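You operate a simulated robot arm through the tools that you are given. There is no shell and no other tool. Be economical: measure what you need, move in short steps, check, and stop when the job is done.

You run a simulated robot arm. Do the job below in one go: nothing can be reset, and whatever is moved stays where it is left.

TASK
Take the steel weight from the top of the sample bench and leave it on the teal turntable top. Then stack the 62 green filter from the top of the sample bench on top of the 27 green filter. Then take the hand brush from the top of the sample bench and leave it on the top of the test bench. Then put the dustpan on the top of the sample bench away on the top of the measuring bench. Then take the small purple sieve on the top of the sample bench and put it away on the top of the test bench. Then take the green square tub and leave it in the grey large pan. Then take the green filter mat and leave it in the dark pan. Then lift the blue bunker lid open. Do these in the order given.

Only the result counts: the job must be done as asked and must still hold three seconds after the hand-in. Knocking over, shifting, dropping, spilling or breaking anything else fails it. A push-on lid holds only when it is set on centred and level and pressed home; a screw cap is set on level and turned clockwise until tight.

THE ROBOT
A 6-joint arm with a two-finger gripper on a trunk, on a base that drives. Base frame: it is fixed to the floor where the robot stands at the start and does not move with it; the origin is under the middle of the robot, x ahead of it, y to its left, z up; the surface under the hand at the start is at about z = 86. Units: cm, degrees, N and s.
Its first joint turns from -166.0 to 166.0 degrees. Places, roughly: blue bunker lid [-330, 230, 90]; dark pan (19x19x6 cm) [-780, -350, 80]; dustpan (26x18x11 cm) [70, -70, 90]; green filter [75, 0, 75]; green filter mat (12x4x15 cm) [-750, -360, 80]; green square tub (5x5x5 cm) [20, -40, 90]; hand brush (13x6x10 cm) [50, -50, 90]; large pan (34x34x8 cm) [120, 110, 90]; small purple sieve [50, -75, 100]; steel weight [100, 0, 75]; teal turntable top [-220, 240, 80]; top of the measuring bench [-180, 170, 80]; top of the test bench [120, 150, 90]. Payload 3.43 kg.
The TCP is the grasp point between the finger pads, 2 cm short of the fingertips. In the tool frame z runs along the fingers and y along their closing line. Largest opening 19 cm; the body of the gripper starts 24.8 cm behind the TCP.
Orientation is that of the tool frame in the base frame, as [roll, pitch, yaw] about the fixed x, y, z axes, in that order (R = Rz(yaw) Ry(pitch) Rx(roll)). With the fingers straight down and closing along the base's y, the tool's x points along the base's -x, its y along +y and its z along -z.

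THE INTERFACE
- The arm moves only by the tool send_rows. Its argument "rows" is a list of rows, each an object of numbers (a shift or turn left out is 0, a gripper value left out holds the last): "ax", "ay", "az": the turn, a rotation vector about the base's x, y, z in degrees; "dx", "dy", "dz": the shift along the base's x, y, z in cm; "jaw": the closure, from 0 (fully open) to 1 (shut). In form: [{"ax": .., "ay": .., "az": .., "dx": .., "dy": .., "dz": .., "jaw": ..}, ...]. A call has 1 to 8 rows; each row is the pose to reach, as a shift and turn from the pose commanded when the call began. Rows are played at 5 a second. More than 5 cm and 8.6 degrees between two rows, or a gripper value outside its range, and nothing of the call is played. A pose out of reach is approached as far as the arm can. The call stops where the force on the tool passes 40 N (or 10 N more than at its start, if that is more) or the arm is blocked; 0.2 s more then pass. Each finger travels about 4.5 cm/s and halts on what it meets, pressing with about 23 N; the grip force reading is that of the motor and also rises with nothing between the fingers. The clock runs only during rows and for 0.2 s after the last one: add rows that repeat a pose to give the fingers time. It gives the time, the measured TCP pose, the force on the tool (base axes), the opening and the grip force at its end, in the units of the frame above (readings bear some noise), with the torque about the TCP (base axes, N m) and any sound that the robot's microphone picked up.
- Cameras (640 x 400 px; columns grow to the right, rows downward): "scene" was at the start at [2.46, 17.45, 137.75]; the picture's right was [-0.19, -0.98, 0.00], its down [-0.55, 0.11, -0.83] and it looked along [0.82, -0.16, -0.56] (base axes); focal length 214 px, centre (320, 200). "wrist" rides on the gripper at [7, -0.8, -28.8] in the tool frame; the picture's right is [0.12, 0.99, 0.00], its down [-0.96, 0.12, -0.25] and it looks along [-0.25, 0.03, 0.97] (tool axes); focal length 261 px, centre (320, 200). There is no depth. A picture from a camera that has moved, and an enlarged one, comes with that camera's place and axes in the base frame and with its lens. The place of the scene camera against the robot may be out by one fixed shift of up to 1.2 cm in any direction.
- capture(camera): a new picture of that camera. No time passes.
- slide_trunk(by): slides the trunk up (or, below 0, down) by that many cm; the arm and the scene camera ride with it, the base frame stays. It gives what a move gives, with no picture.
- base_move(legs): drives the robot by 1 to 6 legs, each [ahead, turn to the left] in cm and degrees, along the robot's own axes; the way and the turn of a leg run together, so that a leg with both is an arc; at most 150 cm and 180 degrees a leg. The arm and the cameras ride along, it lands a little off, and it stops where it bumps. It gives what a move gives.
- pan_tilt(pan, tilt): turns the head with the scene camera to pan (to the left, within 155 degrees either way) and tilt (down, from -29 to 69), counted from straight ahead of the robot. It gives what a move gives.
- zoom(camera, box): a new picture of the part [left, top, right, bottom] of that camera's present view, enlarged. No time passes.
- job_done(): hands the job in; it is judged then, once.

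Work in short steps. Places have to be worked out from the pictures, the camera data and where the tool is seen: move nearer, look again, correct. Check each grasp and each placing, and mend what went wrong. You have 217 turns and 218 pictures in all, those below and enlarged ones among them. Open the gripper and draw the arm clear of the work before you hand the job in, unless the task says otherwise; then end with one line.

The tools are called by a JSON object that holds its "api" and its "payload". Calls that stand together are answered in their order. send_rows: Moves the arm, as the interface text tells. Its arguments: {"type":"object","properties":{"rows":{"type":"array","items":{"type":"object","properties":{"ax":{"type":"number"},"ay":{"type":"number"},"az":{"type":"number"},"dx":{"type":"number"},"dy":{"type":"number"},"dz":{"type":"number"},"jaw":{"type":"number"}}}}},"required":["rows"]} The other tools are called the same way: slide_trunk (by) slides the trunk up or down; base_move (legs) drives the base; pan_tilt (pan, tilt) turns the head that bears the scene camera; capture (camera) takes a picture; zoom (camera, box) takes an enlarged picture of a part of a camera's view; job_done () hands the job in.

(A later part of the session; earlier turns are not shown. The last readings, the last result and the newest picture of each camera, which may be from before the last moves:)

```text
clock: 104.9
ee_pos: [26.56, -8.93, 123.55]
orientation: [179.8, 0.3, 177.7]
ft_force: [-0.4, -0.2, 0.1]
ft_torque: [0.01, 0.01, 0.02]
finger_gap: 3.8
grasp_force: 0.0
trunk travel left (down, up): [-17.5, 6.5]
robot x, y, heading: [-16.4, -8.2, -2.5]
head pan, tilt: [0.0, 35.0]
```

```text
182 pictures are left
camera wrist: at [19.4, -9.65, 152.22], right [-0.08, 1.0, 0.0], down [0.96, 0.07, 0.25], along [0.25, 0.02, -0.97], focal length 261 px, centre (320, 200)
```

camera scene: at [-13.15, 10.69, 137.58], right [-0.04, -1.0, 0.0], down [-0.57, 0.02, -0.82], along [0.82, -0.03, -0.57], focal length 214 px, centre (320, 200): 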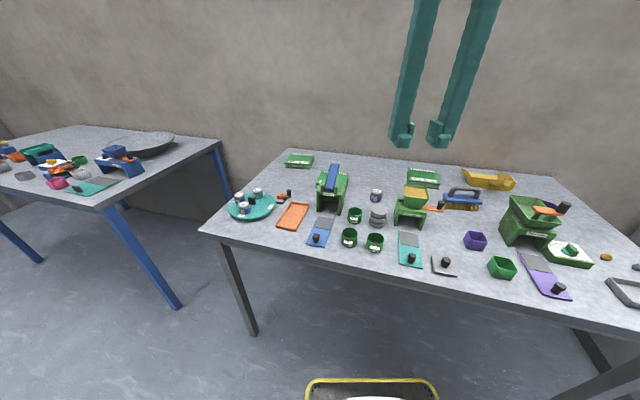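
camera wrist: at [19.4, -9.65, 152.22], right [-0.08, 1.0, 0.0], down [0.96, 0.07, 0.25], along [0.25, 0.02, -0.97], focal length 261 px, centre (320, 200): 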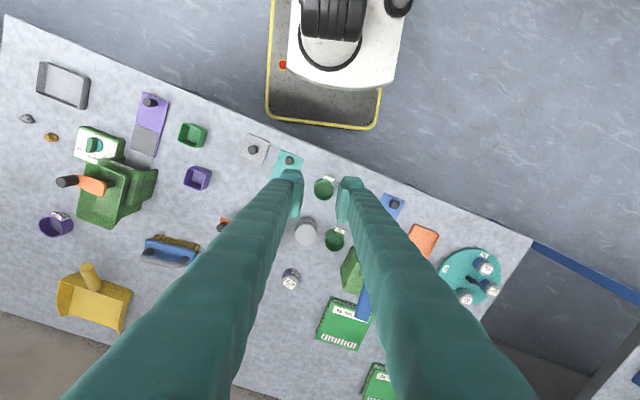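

The table runs skewed and the robot started with its base under it, so I'll go forward 20 cm. Then I'll take Filter 62, near (95, 17).

{"api": "base_move", "payload": {"legs": [[22, 0]]}}

{"api": "send_rows", "payload": {"rows": [{"dx": 4.5, "dy": 2, "jaw": 0.5}, {"dx": 9, "dy": 4, "jaw": 0.2}, {"dx": 13.5, "dy": 6}, {"dx": 18, "dy": 8}, {"dx": 22, "dy": 10}, {"dx": 26.5, "dy": 12}, {"dx": 31, "dy": 14, "dz": 0}, {"dx": 35, "dy": 16, "dz": -1}]}}

{"api": "capture", "payload": {"camera": "wrist"}}

```text
clock: 106.6
ee_pos: [48.51, -10.04, 123.65]
orientation: [179.8, 0.3, 177.6]
ft_force: [0.0, 1.0, 0.2]
ft_torque: [0.01, -0.07, -0.02]
finger_gap: 3.8
grasp_force: 0.1
trunk travel left (down, up): [-17.5, 6.5]
robot x, y, heading: [5.2, -8.93, -2.6]
head pan, tilt: [0.0, 35.0]
```

```text
clock: 108.4
ee_pos: [83.33, 5.67, 122.63]
orientation: [179.8, 0.4, 177.5]
ft_force: [-1.3, 0.0, 0.8]
ft_torque: [0.1, -0.23, -0.02]
finger_gap: 15.19
grasp_force: 0.1
trunk travel left (down, up): [-17.5, 6.5]
robot x, y, heading: [5.46, -9.23, -2.6]
head pan, tilt: [0.0, 35.0]
```

```text
181 pictures are left
camera wrist: at [76.2, 5.21, 151.26], right [-0.08, 1.0, 0.0], down [0.96, 0.07, 0.25], along [0.25, 0.02, -0.97], focal length 261 px, centre (320, 200)
```

wrist: 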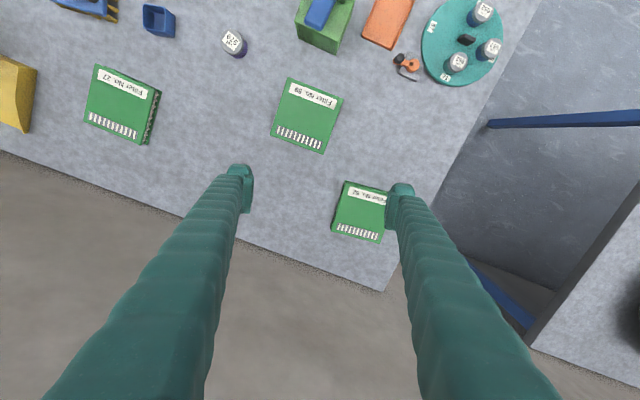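

Filter 62 is centred near (94.4, 17.4), about 12.5 cm square and rotated about 5° from the gripper. I'll align above it with the jaw fully open.

{"api": "send_rows", "payload": {"rows": [{"dx": 2.5, "dy": 3, "dz": -2, "az": -1.5, "jaw": 0.1}, {"dx": 5, "dy": 6, "dz": -4, "az": -3, "jaw": 0}, {"dx": 8, "dy": 9, "dz": -6, "az": -4.9, "jaw": 0}, {"dx": 11, "dy": 11.7, "dz": -8, "az": -4.9}, {"dx": 11, "dy": 11.7, "dz": -12, "az": -4.9}, {"dx": 11, "dy": 11.7, "dz": -16, "az": -4.9}, {"dx": 11, "dy": 11.7, "dz": -20, "az": -4.9}, {"dx": 11, "dy": 11.7, "dz": -20, "az": -4.9}]}}

{"api": "capture", "payload": {"camera": "wrist"}}

```text
clock: 110.2
ee_pos: [94.44, 17.65, 102.73]
orientation: [179.9, 0.3, 172.7]
ft_force: [0.2, -0.3, 0.3]
ft_torque: [0.0, 0.02, 0.0]
finger_gap: 19.0
grasp_force: 0.0
trunk travel left (down, up): [-17.5, 6.5]
robot x, y, heading: [5.22, -9.52, -2.5]
head pan, tilt: [0.0, 35.0]
```

```text
180 pictures are left
camera wrist: at [87.28, 17.83, 131.34], right [0.01, 1.0, 0.0], down [0.97, -0.01, 0.25], along [0.25, 0.0, -0.97], focal length 261 px, centre (320, 200)
```

wrist: 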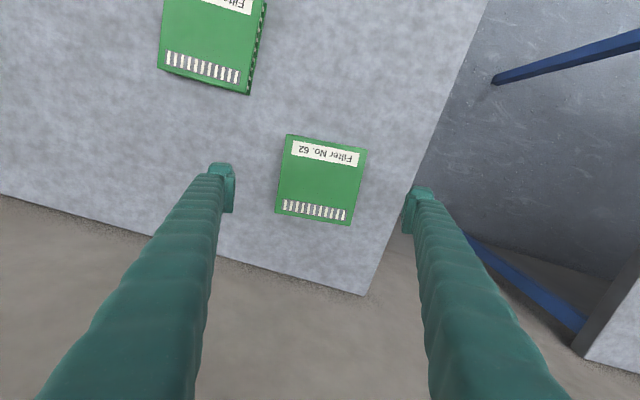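

It's well centred, with about 3° of rotation left. I'll correct that, go down to TCP z 88.6 and grip.

{"api": "send_rows", "payload": {"rows": [{"dx": 0.4, "dy": 0.2, "dz": -4, "az": -3.2}, {"dx": 0.4, "dy": 0.2, "dz": -8, "az": -3.2}, {"dx": 0.4, "dy": 0.2, "dz": -11, "az": -3.2}, {"dx": 0.4, "dy": 0.2, "dz": -14.1, "az": -3.2}, {"dx": 0.4, "dy": 0.2, "dz": -14.1, "az": -3.2}]}}

{"api": "capture", "payload": {"camera": "wrist"}}

```text
clock: 111.4
ee_pos: [94.86, 17.8, 88.82]
orientation: [179.9, 0.3, 169.3]
ft_force: [-0.7, -0.1, -0.4]
ft_torque: [0.02, 0.0, -0.03]
finger_gap: 19.0
grasp_force: 0.1
trunk travel left (down, up): [-17.5, 6.5]
robot x, y, heading: [5.27, -9.16, -2.0]
head pan, tilt: [0.0, 35.0]
```

```text
179 pictures are left
camera wrist: at [87.77, 18.19, 117.43], right [0.06, 1.0, 0.0], down [0.97, -0.06, 0.25], along [0.25, -0.01, -0.97], focal length 261 px, centre (320, 200)
```

wrist: 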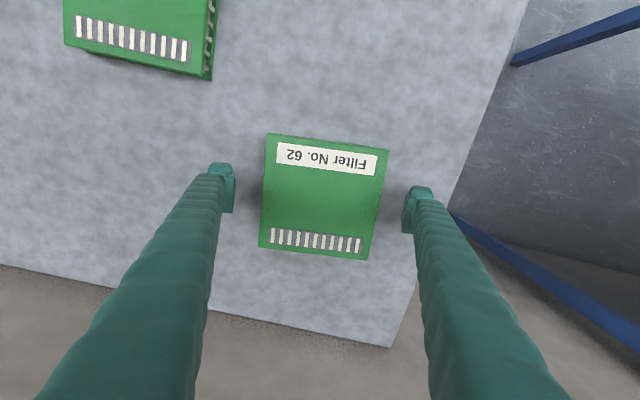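

Well aligned. I'll close on the filter.

{"api": "send_rows", "payload": {"rows": [{"jaw": 0.1}, {"jaw": 0.2}, {"jaw": 0.3}, {"jaw": 0.4}, {"jaw": 0.5}, {"jaw": 0.5}]}}

{"api": "zoom", "payload": {"camera": "wrist", "box": [200, 100, 440, 280]}}

```text
clock: 112.8
ee_pos: [94.89, 17.64, 88.9]
orientation: [179.8, 0.3, 169.4]
ft_force: [1.5, 0.3, 1.8]
ft_torque: [0.07, 0.0, -0.14]
finger_gap: 13.32
grasp_force: 23.1
trunk travel left (down, up): [-17.5, 6.5]
robot x, y, heading: [5.11, -9.01, -2.5]
head pan, tilt: [0.0, 35.0]
```

```text
2.22 times, centred on (320, 190) of wrist
camera zoom: at [87.76, 18.2, 117.47], right [0.06, 1.0, 0.0], down [0.97, -0.06, 0.25], along [0.25, -0.01, -0.97], focal length 579 px, centre (320, 222)
```

zoom: 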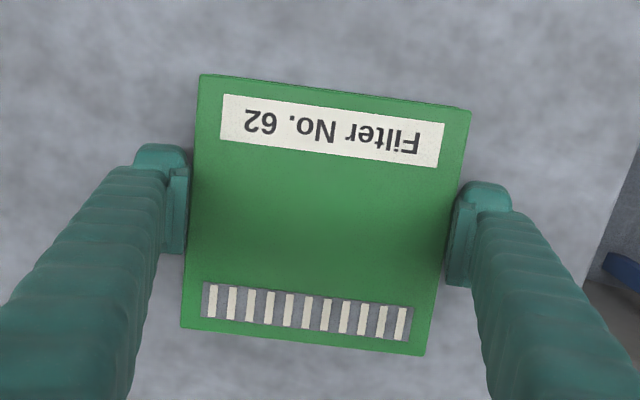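

Gripped at 13.3 cm. I'll lift to about z 114 and move towards filter 27, stopping beside it to measure its pose exactly.

{"api": "send_rows", "payload": {"rows": [{"dz": 1}, {"dz": 5}, {"dz": 10}, {"dz": 15}, {"dz": 20}, {"dz": 25}, {"dz": 25, "dy": -4}, {"dz": 25, "dy": -8, "dx": -2}]}}

{"api": "send_rows", "payload": {"rows": [{"dy": -4, "dx": -2}, {"dy": -8, "dx": -4}, {"dy": -12, "dx": -6}, {"dy": -16, "dx": -8}, {"dy": -20, "dx": -10}, {"dy": -24, "dx": -12}, {"dy": -28, "dx": -14}, {"dy": -30, "dx": -16}]}}

{"api": "capture", "payload": {"camera": "wrist"}}

{"api": "capture", "payload": {"camera": "scene"}}

```text
clock: 114.6
ee_pos: [92.82, 10.21, 113.35]
orientation: [179.7, 0.3, 169.4]
ft_force: [0.0, 0.3, -3.4]
ft_torque: [-0.13, 0.15, 0.0]
finger_gap: 13.34
grasp_force: 22.7
trunk travel left (down, up): [-17.5, 6.5]
robot x, y, heading: [5.3, -9.18, -2.4]
head pan, tilt: [0.0, 35.0]
```

```text
clock: 116.4
ee_pos: [77.01, -20.15, 113.52]
orientation: [179.9, 0.3, 169.5]
ft_force: [1.2, 0.4, -2.7]
ft_torque: [-0.07, 0.11, -0.02]
finger_gap: 13.33
grasp_force: 23.0
trunk travel left (down, up): [-17.5, 6.5]
robot x, y, heading: [5.85, -9.08, -2.4]
head pan, tilt: [0.0, 35.0]
```

```text
177 pictures are left
camera wrist: at [69.79, -19.81, 142.13], right [0.06, 1.0, 0.0], down [0.97, -0.06, 0.25], along [0.25, -0.01, -0.97], focal length 261 px, centre (320, 200)
```

wrist: 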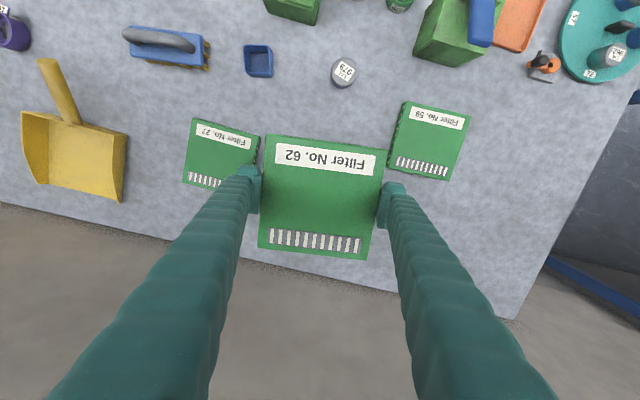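

```text
176 pictures are left
camera scene: at [8.9, 9.79, 137.58], right [-0.04, -1.0, 0.0], down [-0.57, 0.02, -0.82], along [0.82, -0.03, -0.57], focal length 214 px, centre (320, 200)
```

scene: 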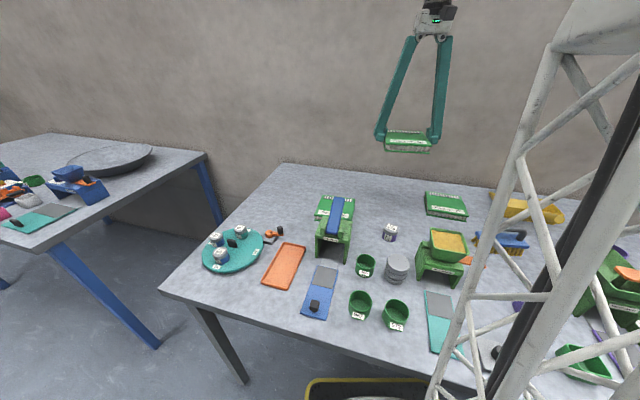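

I'll zoom in on both filters in the wrist view for accurate corners.

{"api": "zoom", "payload": {"camera": "wrist", "box": [170, 100, 410, 270]}}

```text
2.35 times, centred on (290, 185) of wrist
camera zoom: at [69.79, -19.81, 142.13], right [0.06, 1.0, 0.0], down [0.97, -0.06, 0.25], along [0.25, -0.01, -0.97], focal length 613 px, centre (391, 235)
```

zoom: 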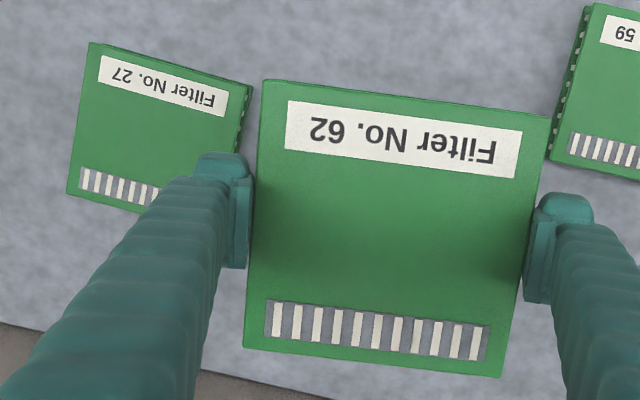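

Filter 62's centre is (77.3, -20.4), rotated 11.1°. Filter 27's is (73.9, -40.3), rotated 18.9°. I'll shift by (-3.4, -19.9) and turn -7.8°.

{"api": "send_rows", "payload": {"rows": [{"dx": -0.8, "dy": -4.5, "az": -2}, {"dx": -1.6, "dy": -9, "az": -4}, {"dx": -2.4, "dy": -13.5, "az": -6}, {"dx": -3, "dy": -17.5, "az": -7.8}, {"dx": -3.4, "dy": -19.9, "dz": -3, "az": -7.8}, {"dx": -3.4, "dy": -19.9, "dz": -8, "az": -7.8}, {"dx": -3.4, "dy": -19.9, "dz": -12, "az": -7.8}, {"dx": -3.4, "dy": -19.9, "dz": -12, "az": -7.8}]}}

{"api": "capture", "payload": {"camera": "wrist"}}

{"api": "capture", "payload": {"camera": "scene"}}

```text
clock: 118.2
ee_pos: [73.32, -39.84, 101.48]
orientation: [179.8, 0.3, 161.6]
ft_force: [0.2, -1.0, -2.5]
ft_torque: [0.0, 0.02, 0.0]
finger_gap: 13.3
grasp_force: 22.9
trunk travel left (down, up): [-17.5, 6.5]
robot x, y, heading: [5.3, -9.21, -2.3]
head pan, tilt: [0.0, 35.0]
```

```text
174 pictures are left
camera wrist: at [66.34, -38.41, 130.06], right [0.2, 0.98, 0.0], down [0.95, -0.19, 0.25], along [0.25, -0.05, -0.97], focal length 261 px, centre (320, 200)
```

wrist: 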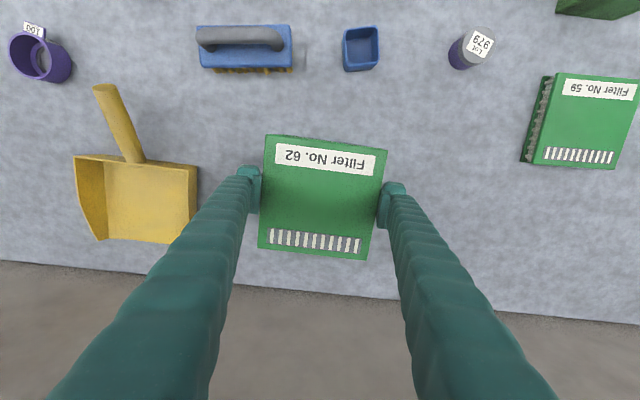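

```text
173 pictures are left
camera scene: at [8.88, 9.75, 137.58], right [-0.04, -1.0, 0.0], down [-0.57, 0.02, -0.82], along [0.82, -0.03, -0.57], focal length 214 px, centre (320, 200)
```

scene: 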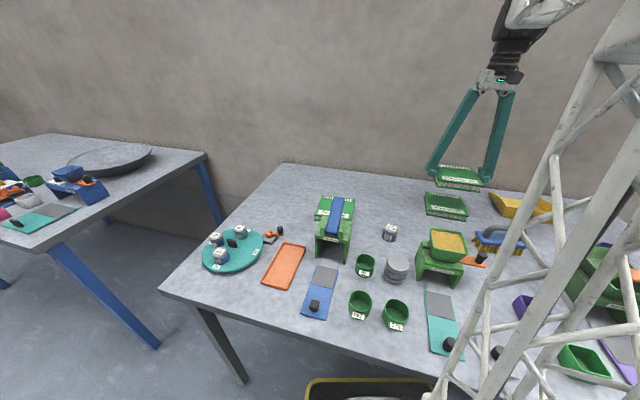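

Lined up. I'll lower to just above the expected contact at about z 92, then inch down.

{"api": "send_rows", "payload": {"rows": [{"dz": -3}, {"dz": -6}, {"dz": -7.5}, {"dz": -7.5}]}}

{"api": "zoom", "payload": {"camera": "scene", "box": [400, 150, 520, 230]}}

```text
clock: 119.2
ee_pos: [73.55, -40.1, 94.18]
orientation: [179.8, 0.3, 161.6]
ft_force: [-1.1, -0.1, -2.3]
ft_torque: [-0.01, -0.01, 0.0]
finger_gap: 13.34
grasp_force: 22.8
trunk travel left (down, up): [-17.5, 6.5]
robot x, y, heading: [5.34, -9.21, -2.2]
head pan, tilt: [0.0, 35.0]
```

```text
5.00 times, centred on (460, 190) of scene
camera zoom: at [8.88, 9.76, 137.58], right [-0.04, -1.0, 0.0], down [-0.57, 0.02, -0.82], along [0.82, -0.03, -0.57], focal length 1072 px, centre (-380, 250)
```

zoom: 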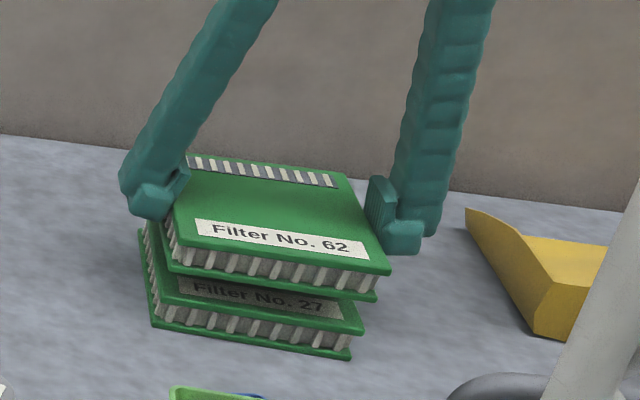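

Lateral alignment looks within half a centimetre. I'll lower in small steps to contact.

{"api": "send_rows", "payload": {"rows": [{"dz": -0.6}, {"dz": -1.2}, {"dz": -1.5}, {"dz": -1.5}]}}

{"api": "zoom", "payload": {"camera": "scene", "box": [400, 150, 520, 230]}}

```text
clock: 120.2
ee_pos: [73.59, -39.92, 92.6]
orientation: [179.7, 0.3, 161.6]
ft_force: [0.0, 0.0, -3.3]
ft_torque: [-0.01, 0.01, -0.02]
finger_gap: 13.3
grasp_force: 22.6
trunk travel left (down, up): [-17.5, 6.5]
robot x, y, heading: [5.55, -9.21, -2.5]
head pan, tilt: [0.0, 35.0]
```

```text
5.00 times, centred on (460, 190) of scene
camera zoom: at [8.88, 9.76, 137.58], right [-0.04, -1.0, 0.0], down [-0.57, 0.02, -0.82], along [0.82, -0.03, -0.57], focal length 1072 px, centre (-380, 250)
```

zoom: 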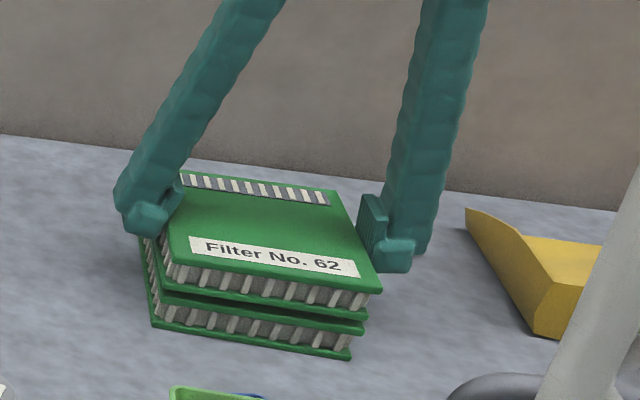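

There's about 0.7 cm to go and a slight offset of about 0.3 cm to the right. I'll nudge +y 0.3 and keep lowering.

{"api": "send_rows", "payload": {"rows": [{"dy": 0.3}, {"dy": 0.3, "dz": -0.3}, {"dy": 0.3, "dz": -0.6}, {"dy": 0.3, "dz": -0.9}, {"dy": 0.3, "dz": -0.9}]}}

{"api": "zoom", "payload": {"camera": "scene", "box": [400, 150, 520, 230]}}

```text
clock: 121.4
ee_pos: [73.48, -39.7, 91.72]
orientation: [179.8, 0.3, 161.6]
ft_force: [1.4, -2.6, 24.3]
ft_torque: [-0.05, -0.01, -0.39]
finger_gap: 13.37
grasp_force: 22.5
trunk travel left (down, up): [-17.5, 6.5]
robot x, y, heading: [5.33, -8.93, -2.7]
head pan, tilt: [0.0, 35.0]
```

```text
5.00 times, centred on (460, 190) of scene
camera zoom: at [8.81, 9.79, 137.61], right [-0.04, -1.0, 0.0], down [-0.57, 0.02, -0.82], along [0.82, -0.04, -0.57], focal length 1072 px, centre (-380, 250)
```

zoom: 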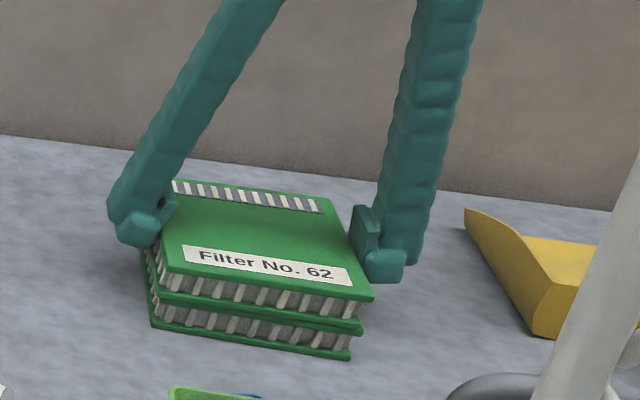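

It's in contact and well stacked. I'll relieve the force, open gently and rise.

{"api": "send_rows", "payload": {"rows": [{"dz": 0.2}, {"dz": 0.2, "jaw": 0.25}, {"dz": 0.2, "jaw": 0.2}, {"dz": 0.2, "jaw": 0.15}, {"dz": 0.2, "jaw": 0.15}]}}

{"api": "send_rows", "payload": {"rows": [{"dz": 3}, {"dz": 7}, {"dz": 12}, {"dz": 17}, {"dz": 22}]}}

{"api": "capture", "payload": {"camera": "wrist"}}

{"api": "zoom", "payload": {"camera": "scene", "box": [400, 150, 520, 230]}}

```text
clock: 122.6
ee_pos: [73.54, -39.74, 91.79]
orientation: [179.8, 0.3, 161.6]
ft_force: [0.0, 0.0, -0.1]
ft_torque: [0.02, -0.01, -0.01]
finger_gap: 16.19
grasp_force: 0.1
trunk travel left (down, up): [-17.5, 6.5]
robot x, y, heading: [5.56, -8.75, -2.6]
head pan, tilt: [0.0, 35.0]
```

```text
clock: 123.8
ee_pos: [73.39, -39.52, 113.75]
orientation: [179.7, 0.3, 161.7]
ft_force: [0.7, -0.3, -0.1]
ft_torque: [0.01, 0.01, -0.01]
finger_gap: 16.12
grasp_force: 0.1
trunk travel left (down, up): [-17.5, 6.5]
robot x, y, heading: [5.39, -9.47, -2.5]
head pan, tilt: [0.0, 35.0]
```

```text
169 pictures are left
camera wrist: at [66.33, -38.04, 142.33], right [0.2, 0.98, 0.0], down [0.95, -0.19, 0.25], along [0.25, -0.05, -0.97], focal length 261 px, centre (320, 200)
```

wrist: 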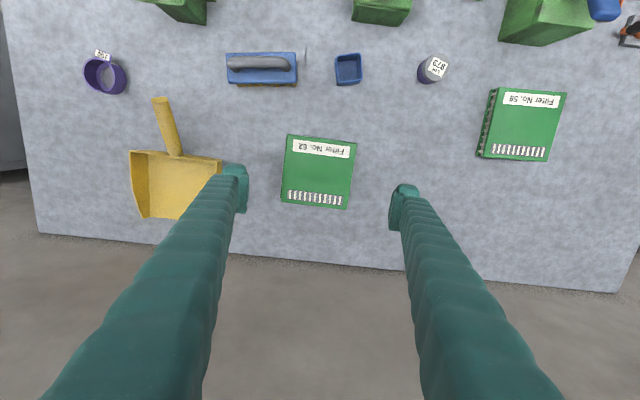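

```text
5.00 times, centred on (460, 190) of scene
camera zoom: at [8.88, 9.76, 137.57], right [-0.04, -1.0, 0.0], down [-0.57, 0.02, -0.82], along [0.82, -0.03, -0.57], focal length 1072 px, centre (-380, 250)
```

zoom: 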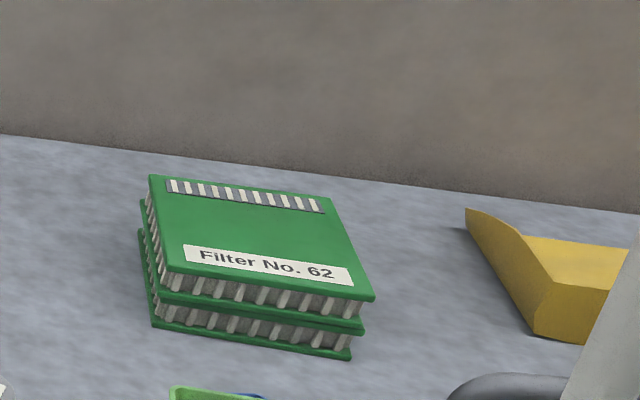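

Filter 62 sits squarely on 27. Next is the hand brush, whose handle is near (53, -45) and runs roughly along (0.2, 0.98). I'll rotate the gripper -83° to pinch across the handle and move above it.

{"api": "send_rows", "payload": {"rows": [{"az": -8.3, "dx": -2, "dy": -0.6}, {"az": -16.6, "dx": -4, "dy": -1.2}, {"az": -24.9, "dx": -6, "dy": -1.8}, {"az": -33.2, "dx": -8, "dy": -2.4}, {"az": -41.5, "dx": -10, "dy": -3}]}}

{"api": "send_rows", "payload": {"rows": [{"az": -8.3, "dx": -2, "dy": -0.6, "jaw": 0.2}, {"az": -16.6, "dx": -4, "dy": -1.2, "jaw": 0.3}, {"az": -24.9, "dx": -6, "dy": -1.8, "jaw": 0.4}, {"az": -33.2, "dx": -8, "dy": -2.4, "jaw": 0.5}, {"az": -41.5, "dx": -10, "dy": -3, "jaw": 0.55}, {"az": -41.5, "dx": -10, "dy": -3}]}}

{"api": "capture", "payload": {"camera": "wrist"}}

{"api": "capture", "payload": {"camera": "scene"}}

```text
clock: 125.0
ee_pos: [63.46, -42.82, 114.0]
orientation: [179.8, 0.3, 119.9]
ft_force: [0.1, -0.1, -0.6]
ft_torque: [0.01, 0.1, -0.01]
finger_gap: 16.17
grasp_force: 0.1
trunk travel left (down, up): [-17.5, 6.5]
robot x, y, heading: [5.28, -9.21, -2.4]
head pan, tilt: [0.0, 35.0]
```

```text
clock: 126.4
ee_pos: [53.46, -45.84, 113.49]
orientation: [179.7, 0.4, 78.6]
ft_force: [0.2, 0.0, -0.1]
ft_torque: [-0.04, -0.01, -0.03]
finger_gap: 8.55
grasp_force: 0.1
trunk travel left (down, up): [-17.5, 6.5]
robot x, y, heading: [5.26, -9.17, -2.6]
head pan, tilt: [0.0, 35.0]
```

```text
167 pictures are left
camera wrist: at [53.98, -38.44, 142.22], right [1.0, -0.08, 0.0], down [-0.08, -0.96, 0.25], along [-0.02, -0.25, -0.97], focal length 261 px, centre (320, 200)
```

wrist: 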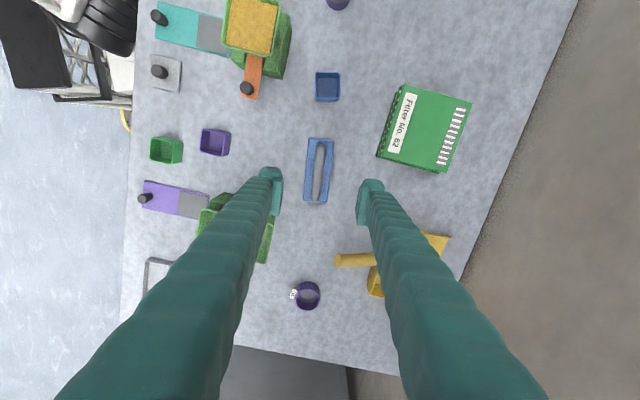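

```text
166 pictures are left
camera scene: at [8.87, 9.77, 137.58], right [-0.04, -1.0, 0.0], down [-0.57, 0.02, -0.82], along [0.82, -0.03, -0.57], focal length 214 px, centre (320, 200)
```

scene: 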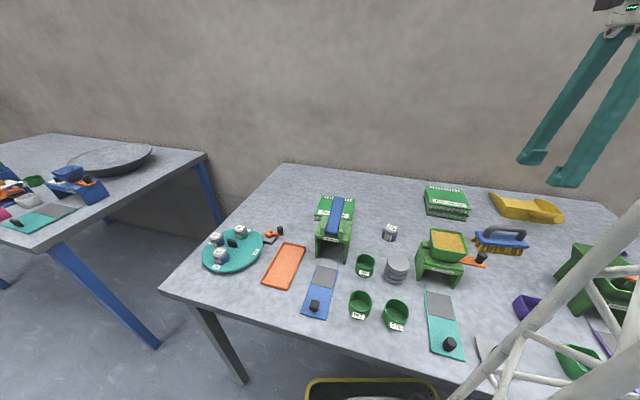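

The gripper is centred over the handle. I'll zoom to judge the brush's height profile and its clearance from the press.

{"api": "zoom", "payload": {"camera": "scene", "box": [430, 180, 590, 280]}}

{"api": "zoom", "payload": {"camera": "wrist", "box": [180, 100, 420, 270]}}

```text
4.00 times, centred on (510, 230) of scene
camera zoom: at [8.87, 9.77, 137.58], right [-0.04, -1.0, 0.0], down [-0.57, 0.02, -0.82], along [0.82, -0.03, -0.57], focal length 858 px, centre (-440, 80)
```

zoom: 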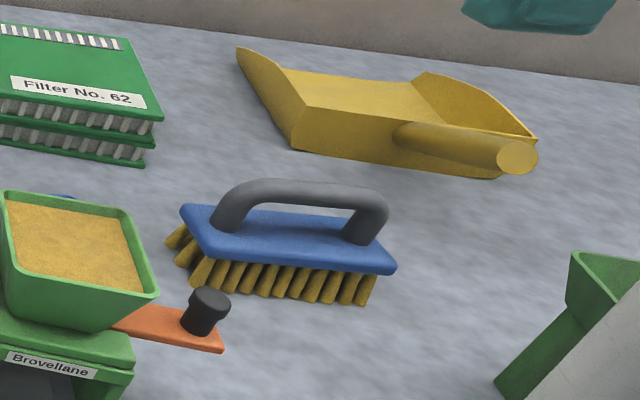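

```text
2.35 times, centred on (300, 185) of wrist
camera zoom: at [53.98, -38.44, 142.22], right [1.0, -0.08, 0.0], down [-0.08, -0.96, 0.25], along [-0.02, -0.25, -0.97], focal length 613 px, centre (367, 235)
```

zoom: 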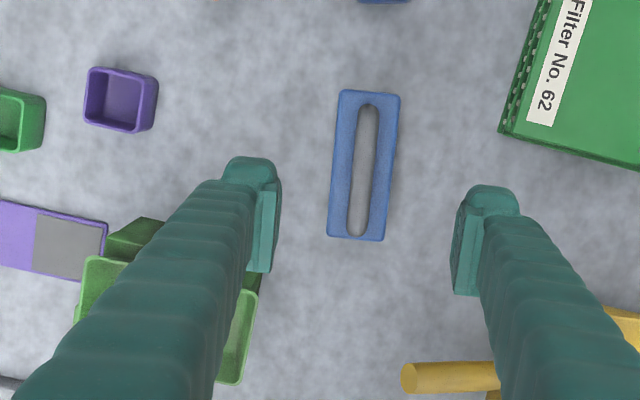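

The handle bar is about 2 cm wide, top at about z 96 with the block below. I'll narrow to 6 cm, go down to TCP z 94.8 and grip the bar.

{"api": "send_rows", "payload": {"rows": [{"dx": -0.3, "dy": 0.7, "dz": -3, "az": 2.5, "jaw": 0.68}, {"dx": -0.3, "dy": 0.7, "dz": -7, "az": 2.5, "jaw": 0.68}, {"dx": -0.3, "dy": 0.7, "dz": -11, "az": 2.5}, {"dx": -0.3, "dy": 0.7, "dz": -15, "az": 2.5}, {"dx": -0.3, "dy": 0.7, "dz": -18.7, "az": 2.5}, {"dx": -0.3, "dy": 0.7, "dz": -18.7, "az": 2.5}]}}

{"api": "zoom", "payload": {"camera": "wrist", "box": [220, 110, 420, 240]}}

{"api": "zoom", "payload": {"camera": "scene", "box": [430, 160, 590, 280]}}

```text
clock: 127.8
ee_pos: [53.23, -44.99, 95.21]
orientation: [179.8, 0.3, 81.2]
ft_force: [0.5, 0.5, -0.3]
ft_torque: [-0.01, 0.0, -0.03]
finger_gap: 6.07
grasp_force: 0.1
trunk travel left (down, up): [-17.5, 6.5]
robot x, y, heading: [5.51, -9.4, -2.4]
head pan, tilt: [0.0, 35.0]
```

```text
3.08 times, centred on (320, 175) of wrist
camera zoom: at [53.47, -37.62, 123.77], right [1.0, -0.04, 0.0], down [-0.03, -0.97, 0.25], along [-0.01, -0.25, -0.97], focal length 802 px, centre (320, 277)
```

zoom: 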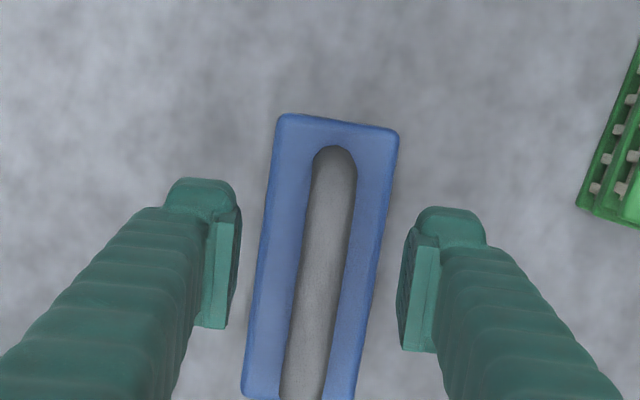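

```text
3.33 times, centred on (510, 220) of scene
camera zoom: at [8.86, 9.76, 137.58], right [-0.04, -1.0, 0.0], down [-0.57, 0.02, -0.82], along [0.82, -0.03, -0.57], focal length 715 px, centre (-313, 133)
```

zoom: 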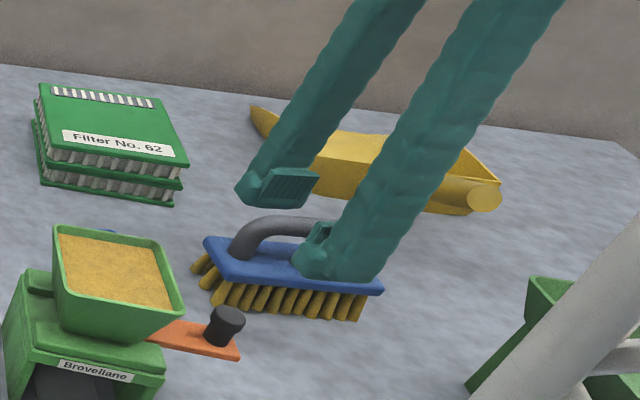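

The pads are aligned with the handle. I'll lower 0.4 cm and close.

{"api": "send_rows", "payload": {"rows": [{"dz": -0.4, "jaw": 0.72}, {"dz": -0.4, "jaw": 0.8}, {"dz": -0.4, "jaw": 0.9}, {"dz": -0.4, "jaw": 1}, {"dz": -0.4, "jaw": 1}, {"dz": -0.4, "jaw": 1}]}}

{"api": "send_rows", "payload": {"rows": [{"dz": 1}, {"dz": 4}, {"dz": 8}, {"dz": 12}, {"dz": 12}]}}

{"api": "zoom", "payload": {"camera": "scene", "box": [430, 130, 610, 280]}}

```text
clock: 129.2
ee_pos: [53.28, -44.95, 94.71]
orientation: [179.7, 0.2, 81.1]
ft_force: [-0.2, 1.0, 0.2]
ft_torque: [0.02, -0.01, -0.01]
finger_gap: 1.61
grasp_force: 23.2
trunk travel left (down, up): [-17.5, 6.5]
robot x, y, heading: [5.42, -9.32, -2.4]
head pan, tilt: [0.0, 35.0]
```

```text
clock: 130.4
ee_pos: [52.99, -45.15, 107.03]
orientation: [179.8, 0.2, 81.1]
ft_force: [0.2, 0.1, -2.0]
ft_torque: [0.01, 0.02, 0.0]
finger_gap: 1.6
grasp_force: 22.9
trunk travel left (down, up): [-17.5, 6.5]
robot x, y, heading: [5.97, -9.26, -2.6]
head pan, tilt: [0.0, 35.0]
```

```text
2.67 times, centred on (520, 205) of scene
camera zoom: at [8.87, 9.76, 137.58], right [-0.04, -1.0, 0.0], down [-0.57, 0.02, -0.82], along [0.82, -0.03, -0.57], focal length 572 px, centre (-213, 187)
```

zoom: 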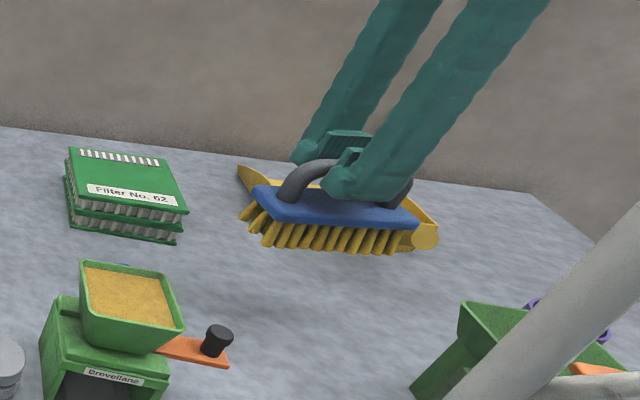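

The brush is held level. I'll lift and bring the arm in front of the robot, then drive to the test bench on the left.

{"api": "send_rows", "payload": {"rows": [{"dz": 5}, {"dz": 10}, {"dz": 15}, {"dz": 18, "dy": 3}, {"dz": 18, "dy": 8}, {"dz": 18, "dy": 13}, {"dz": 18, "dy": 18}, {"dz": 18, "dy": 23}]}}

{"api": "send_rows", "payload": {"rows": [{"dy": 5, "dx": -1}, {"dy": 10, "dx": -2}, {"dx": -3, "dy": 12}]}}

{"api": "base_move", "payload": {"legs": [[-25, 0], [0, 92.5], [130, 0], [0, -60]]}}

{"api": "pan_tilt", "payload": {"pan": -30, "tilt": 35}}

{"api": "capture", "payload": {"camera": "scene"}}

```text
clock: 132.2
ee_pos: [53.33, -22.02, 124.94]
orientation: [179.7, 0.3, 81.1]
ft_force: [-0.2, -1.3, -2.6]
ft_torque: [0.17, 0.07, -0.01]
finger_gap: 1.58
grasp_force: 23.0
trunk travel left (down, up): [-17.5, 6.5]
robot x, y, heading: [5.53, -9.38, -2.4]
head pan, tilt: [0.0, 35.0]
```

```text
refused: row 1 steps farther than a row can; nothing moved
```

```text
clock: 146.8
ee_pos: [37.66, 132.91, 124.91]
orientation: [179.8, 0.3, 110.6]
ft_force: [0.7, -0.1, -2.3]
ft_torque: [0.05, -0.03, 0.01]
finger_gap: 1.54
grasp_force: 23.4
trunk travel left (down, up): [-17.5, 6.5]
robot x, y, heading: [-10.66, 120.68, 27.0]
head pan, tilt: [0.0, 35.0]
```

```text
clock: 147.7
ee_pos: [37.7, 132.89, 124.86]
orientation: [180.0, 0.4, 110.5]
ft_force: [0.5, 0.1, -1.7]
ft_torque: [0.01, 0.02, 0.0]
finger_gap: 1.55
grasp_force: 23.0
trunk travel left (down, up): [-17.5, 6.5]
robot x, y, heading: [-10.39, 120.89, 27.1]
head pan, tilt: [-30.0, 35.0]
```

```text
160 pictures are left
camera scene: at [-16.08, 134.31, 137.58], right [-0.05, -1.0, 0.0], down [-0.57, 0.03, -0.82], along [0.82, -0.04, -0.57], focal length 214 px, centre (320, 200)
```

scene: 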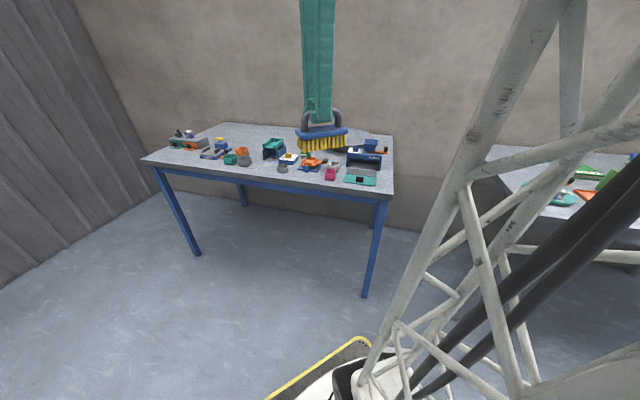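

The test bench's near corner is around (58, 100) and it runs to (99, 226). I'll zoom to find free space.

{"api": "zoom", "payload": {"camera": "scene", "box": [130, 90, 410, 260]}}

{"api": "capture", "payload": {"camera": "wrist"}}

```text
2.29 times, centred on (270, 175) of scene
camera zoom: at [-16.08, 134.31, 137.58], right [-0.05, -1.0, 0.0], down [-0.57, 0.03, -0.82], along [0.82, -0.04, -0.57], focal length 490 px, centre (434, 257)
```

zoom: 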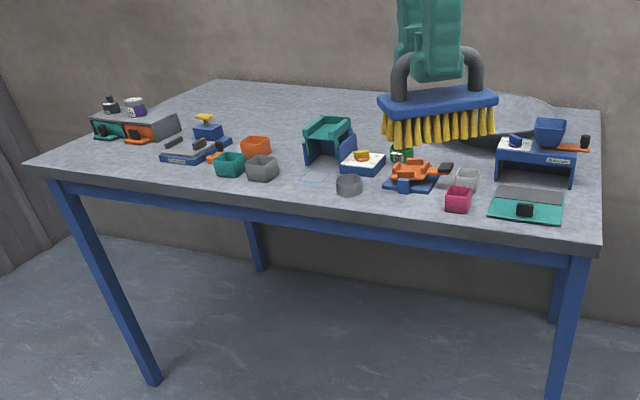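

```text
158 pictures are left
camera wrist: at [34.33, 139.34, 153.49], right [0.89, 0.46, 0.0], down [0.44, -0.86, 0.25], along [0.12, -0.22, -0.97], focal length 261 px, centre (320, 200)
```

wrist: 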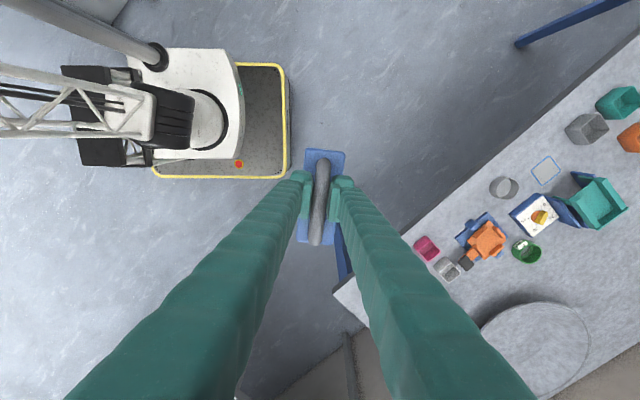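

The back-middle of the bench around (130, 155) is free. I'll drive to about (49, 177), facing it at heading -17°.

{"api": "base_move", "payload": {"legs": [[0, 16.4], [81, 0], [0, -60]]}}

{"api": "pan_tilt", "payload": {"pan": 0, "tilt": 45}}

{"api": "capture", "payload": {"camera": "scene"}}

{"api": "capture", "payload": {"camera": "wrist"}}

```text
clock: 155.8
ee_pos: [93.57, 152.2, 124.9]
orientation: [179.7, 0.3, 66.8]
ft_force: [0.5, -0.7, -2.2]
ft_torque: [0.03, 0.03, 0.04]
finger_gap: 1.5
grasp_force: 23.3
trunk travel left (down, up): [-17.5, 6.5]
robot x, y, heading: [50.27, 176.34, -16.7]
head pan, tilt: [-30.0, 35.0]
```

```text
clock: 156.8
ee_pos: [93.72, 152.29, 124.95]
orientation: [179.7, 0.4, 66.8]
ft_force: [0.2, -0.5, -1.6]
ft_torque: [0.07, -0.02, -0.05]
finger_gap: 1.49
grasp_force: 22.8
trunk travel left (down, up): [-17.5, 6.5]
robot x, y, heading: [50.43, 176.31, -16.9]
head pan, tilt: [0.0, 45.0]
```

```text
157 pictures are left
camera scene: at [57.97, 194.09, 136.1], right [-0.29, -0.96, 0.0], down [-0.68, 0.2, -0.71], along [0.68, -0.2, -0.71], focal length 214 px, centre (320, 200)
```

scene: 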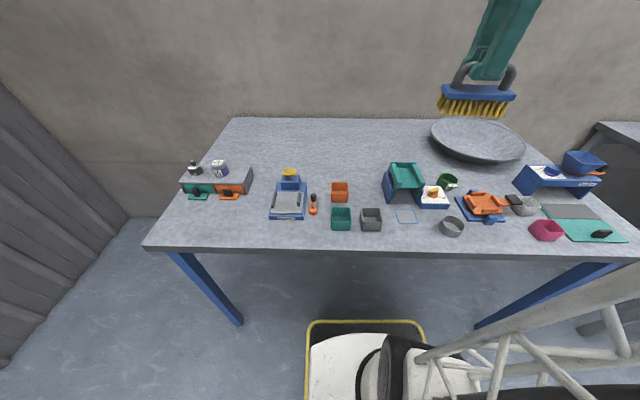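

```text
156 pictures are left
camera wrist: at [95.67, 159.34, 153.49], right [0.96, -0.28, 0.0], down [-0.27, -0.93, 0.25], along [-0.07, -0.24, -0.97], focal length 261 px, centre (320, 200)
```

wrist: 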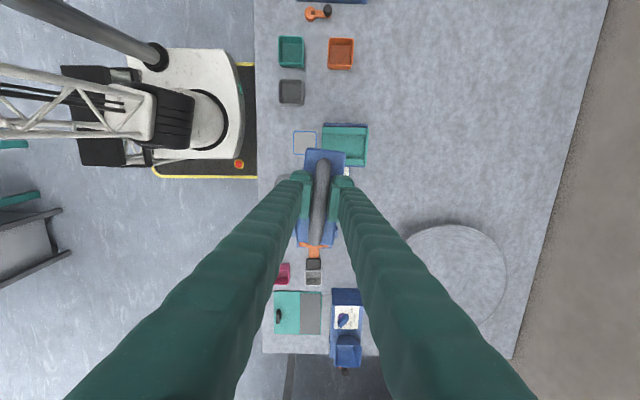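

The free area around (126, 152) is confirmed. I'll move the arm straight over it.

{"api": "send_rows", "payload": {"rows": [{"dx": 4}, {"dx": 8}, {"dx": 12}, {"dx": 16}, {"dx": 20}, {"dx": 24}, {"dx": 28}, {"dx": 32}]}}

{"api": "send_rows", "payload": {"rows": [{"dz": -5}, {"dz": -10}, {"dz": -15}, {"dz": -20}, {"dz": -20}]}}

{"api": "capture", "payload": {"camera": "scene"}}

{"api": "capture", "payload": {"camera": "wrist"}}

```text
clock: 158.6
ee_pos: [125.45, 152.39, 124.98]
orientation: [179.7, 0.3, 66.8]
ft_force: [-1.2, -0.1, -0.8]
ft_torque: [0.04, -0.27, 0.01]
finger_gap: 1.48
grasp_force: 22.9
trunk travel left (down, up): [-17.5, 6.5]
robot x, y, heading: [51.03, 176.66, -16.5]
head pan, tilt: [0.0, 45.0]
```

```text
clock: 159.8
ee_pos: [125.21, 152.52, 104.68]
orientation: [179.7, 0.4, 66.8]
ft_force: [0.5, 1.7, -2.4]
ft_torque: [0.01, 0.01, 0.01]
finger_gap: 1.48
grasp_force: 23.1
trunk travel left (down, up): [-17.5, 6.5]
robot x, y, heading: [50.16, 176.7, -16.8]
head pan, tilt: [0.0, 45.0]
```

```text
155 pictures are left
camera scene: at [57.99, 194.09, 136.1], right [-0.29, -0.96, 0.0], down [-0.68, 0.2, -0.71], along [0.68, -0.2, -0.71], focal length 214 px, centre (320, 200)
```

scene: 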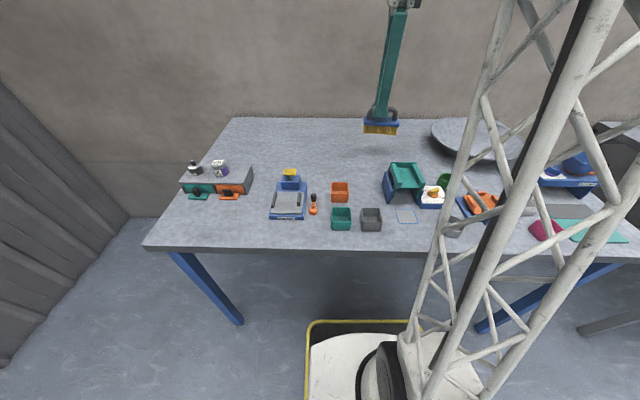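

```text
154 pictures are left
camera wrist: at [127.36, 159.57, 133.26], right [0.96, -0.28, 0.0], down [-0.27, -0.93, 0.25], along [-0.07, -0.24, -0.97], focal length 261 px, centre (320, 200)
```

wrist: 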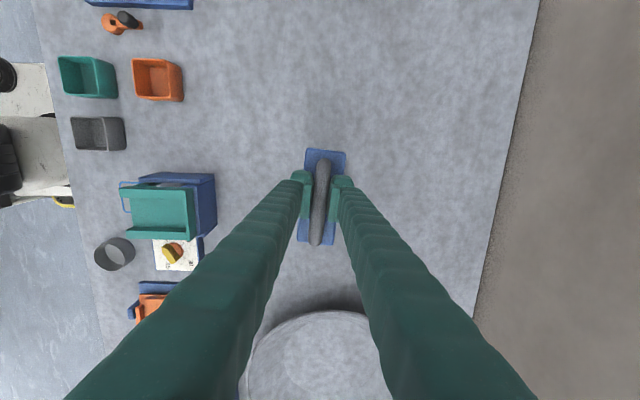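

The spot is clear. I'll lower in steps until contact, with the bench at about z 86 to 90.

{"api": "send_rows", "payload": {"rows": [{"dz": -3}, {"dz": -5}, {"dz": -5.8}, {"dz": -6.6}, {"dz": -7.4}, {"dz": -7.4}]}}

```text
clock: 161.2
ee_pos: [125.58, 152.32, 97.4]
orientation: [179.8, 0.4, 66.8]
ft_force: [0.1, 0.6, -1.6]
ft_torque: [0.01, 0.02, -0.01]
finger_gap: 1.46
grasp_force: 23.0
trunk travel left (down, up): [-17.5, 6.5]
robot x, y, heading: [50.75, 176.51, -16.7]
head pan, tilt: [0.0, 45.0]
```

{"api": "send_rows", "payload": {"rows": [{"dz": -0.5}, {"dz": -1.0}, {"dz": -1.4}, {"dz": -1.8}, {"dz": -2.2}, {"dz": -2.2}]}}

{"api": "zoom", "payload": {"camera": "scene", "box": [330, 80, 450, 170]}}

```text
clock: 162.6
ee_pos: [125.67, 152.36, 95.21]
orientation: [179.8, 0.3, 66.9]
ft_force: [0.3, -0.2, -2.0]
ft_torque: [0.05, -0.04, 0.02]
finger_gap: 1.44
grasp_force: 22.8
trunk travel left (down, up): [-17.5, 6.5]
robot x, y, heading: [50.47, 176.55, -16.8]
head pan, tilt: [0.0, 45.0]
```

```text
4.44 times, centred on (390, 125) of scene
camera zoom: at [57.98, 194.09, 136.1], right [-0.29, -0.96, 0.0], down [-0.68, 0.2, -0.71], along [0.68, -0.2, -0.71], focal length 953 px, centre (9, 533)
```

zoom: 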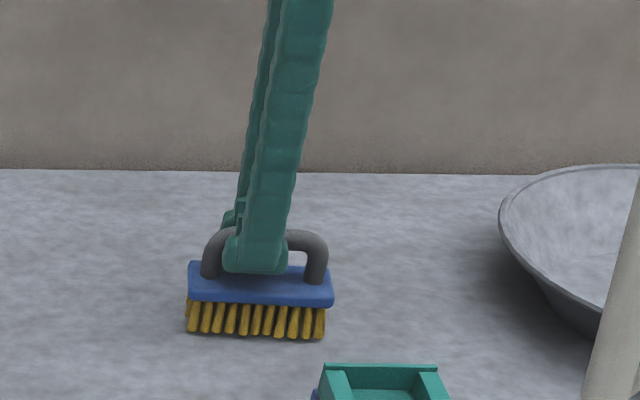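

Nearly down. I'll continue in small steps until a contact force shows.

{"api": "send_rows", "payload": {"rows": [{"dz": -0.3}, {"dz": -0.6}, {"dz": -0.8}, {"dz": -0.8}]}}

```text
clock: 163.6
ee_pos: [125.72, 152.17, 94.6]
orientation: [179.6, 0.3, 66.9]
ft_force: [4.1, -4.9, 21.6]
ft_torque: [-0.17, -0.01, 0.06]
finger_gap: 1.44
grasp_force: 23.0
trunk travel left (down, up): [-17.5, 6.5]
robot x, y, heading: [50.63, 176.37, -16.7]
head pan, tilt: [0.0, 45.0]
```

Contact with the bench, whose surface is about z 86. I'll relieve the force, release and rise.

{"api": "send_rows", "payload": {"rows": [{"dz": 0.2}, {"dz": 0.25, "jaw": 0.9}, {"dz": 0.25, "jaw": 0.82}, {"dz": 0.25, "jaw": 0.78}, {"dz": 0.25, "jaw": 0.78}]}}

{"api": "send_rows", "payload": {"rows": [{"dz": 3}, {"dz": 7}, {"dz": 12}, {"dz": 17}, {"dz": 22}, {"dz": 27}, {"dz": 31}]}}

{"api": "capture", "payload": {"camera": "scene"}}

```text
clock: 164.8
ee_pos: [125.68, 152.16, 94.62]
orientation: [179.8, 0.3, 66.9]
ft_force: [0.2, -0.8, 1.2]
ft_torque: [0.01, -0.05, 0.0]
finger_gap: 4.18
grasp_force: 0.1
trunk travel left (down, up): [-17.5, 6.5]
robot x, y, heading: [50.32, 176.47, -16.7]
head pan, tilt: [0.0, 45.0]
```

```text
clock: 166.4
ee_pos: [125.62, 152.16, 125.49]
orientation: [179.8, 0.2, 66.9]
ft_force: [0.6, 0.1, -0.1]
ft_torque: [0.0, -0.02, 0.01]
finger_gap: 4.17
grasp_force: 0.1
trunk travel left (down, up): [-17.5, 6.5]
robot x, y, heading: [50.55, 176.5, -16.7]
head pan, tilt: [0.0, 45.0]
```

```text
152 pictures are left
camera scene: at [57.98, 194.1, 136.09], right [-0.29, -0.96, 0.0], down [-0.68, 0.2, -0.71], along [0.68, -0.2, -0.71], focal length 214 px, centre (320, 200)
```

scene: 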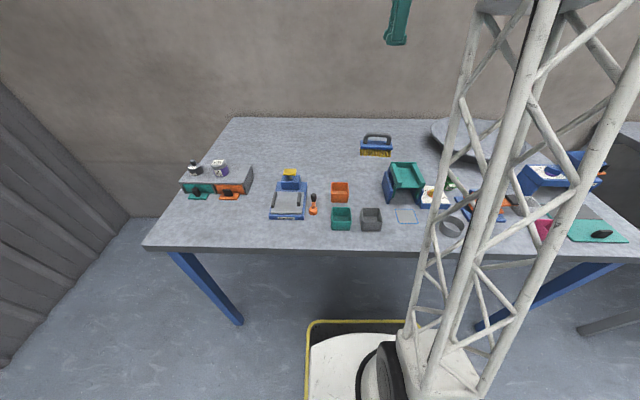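

The brush stands on the test bench. I'll retract, rotating the gripper back, and return for the dustpan near (64, -66).

{"api": "send_rows", "payload": {"rows": [{"dx": -4, "dy": 1.4, "az": 8}, {"dx": -8, "dy": 2.8, "az": 16}, {"dx": -12, "dy": 4.2, "az": 24}, {"dx": -16, "dy": 5.6, "az": 32}, {"dx": -20, "dy": 7, "az": 40}, {"dx": -24, "dy": 8.4, "az": 48}, {"dx": -28, "dy": 9.8, "az": 56}, {"dx": -32, "dy": 11.4, "az": 64}]}}

{"api": "send_rows", "payload": {"rows": [{"az": 8}, {"az": 16}, {"az": 24}, {"az": 32}]}}

{"api": "base_move", "payload": {"legs": [[0, 60], [-82, 0], [0, -138], [150, 0], [10, 0], [0, 80]]}}

{"api": "pan_tilt", "payload": {"pan": 0, "tilt": 40}}

{"api": "capture", "payload": {"camera": "scene"}}

{"api": "capture", "payload": {"camera": "wrist"}}

```text
clock: 168.2
ee_pos: [93.75, 163.7, 126.17]
orientation: [179.7, 0.3, 130.9]
ft_force: [0.1, -0.3, -0.5]
ft_torque: [0.1, 0.23, 0.01]
finger_gap: 4.18
grasp_force: 0.1
trunk travel left (down, up): [-17.5, 6.5]
robot x, y, heading: [50.21, 176.24, -17.0]
head pan, tilt: [0.0, 45.0]
```

```text
clock: 169.2
ee_pos: [93.63, 163.67, 125.77]
orientation: [179.7, 0.3, 162.9]
ft_force: [0.0, 0.5, -0.7]
ft_torque: [-0.02, -0.02, 0.01]
finger_gap: 4.18
grasp_force: 0.0
trunk travel left (down, up): [-17.5, 6.5]
robot x, y, heading: [50.4, 176.43, -16.7]
head pan, tilt: [0.0, 45.0]
```

```text
clock: 193.7
ee_pos: [19.63, -49.78, 125.78]
orientation: [179.8, 0.3, 166.2]
ft_force: [0.4, -0.3, 0.2]
ft_torque: [-0.02, 0.0, 0.02]
finger_gap: 4.19
grasp_force: 0.1
trunk travel left (down, up): [-17.5, 6.5]
robot x, y, heading: [-24.23, -39.46, -13.3]
head pan, tilt: [0.0, 45.0]
```

```text
clock: 194.4
ee_pos: [19.53, -49.77, 125.77]
orientation: [179.8, 0.3, 166.1]
ft_force: [-0.3, -0.2, -0.1]
ft_torque: [-0.04, 0.03, 0.01]
finger_gap: 4.18
grasp_force: 0.0
trunk travel left (down, up): [-17.5, 6.5]
robot x, y, heading: [-24.13, -39.49, -13.6]
head pan, tilt: [0.0, 40.0]
```

```text
151 pictures are left
camera scene: at [-17.42, -21.49, 136.82], right [-0.23, -0.97, 0.0], down [-0.63, 0.15, -0.77], along [0.74, -0.18, -0.64], focal length 214 px, centre (320, 200)
```

scene: 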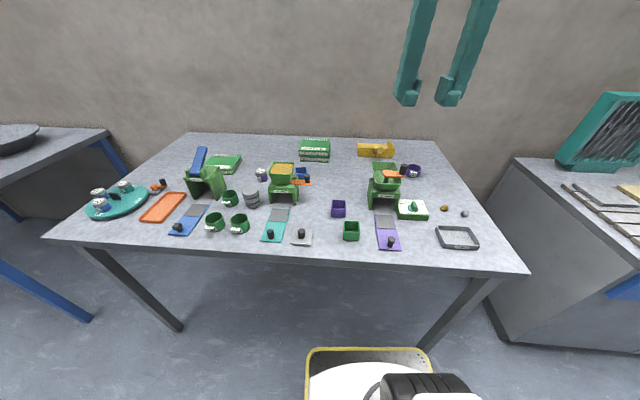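

```text
150 pictures are left
camera wrist: at [12.52, -48.83, 154.46], right [0.12, 0.99, 0.0], down [0.96, -0.12, 0.25], along [0.25, -0.03, -0.97], focal length 261 px, centre (320, 200)
```

wrist: 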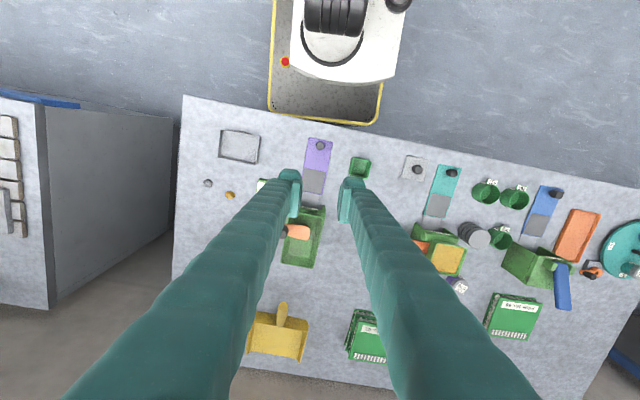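

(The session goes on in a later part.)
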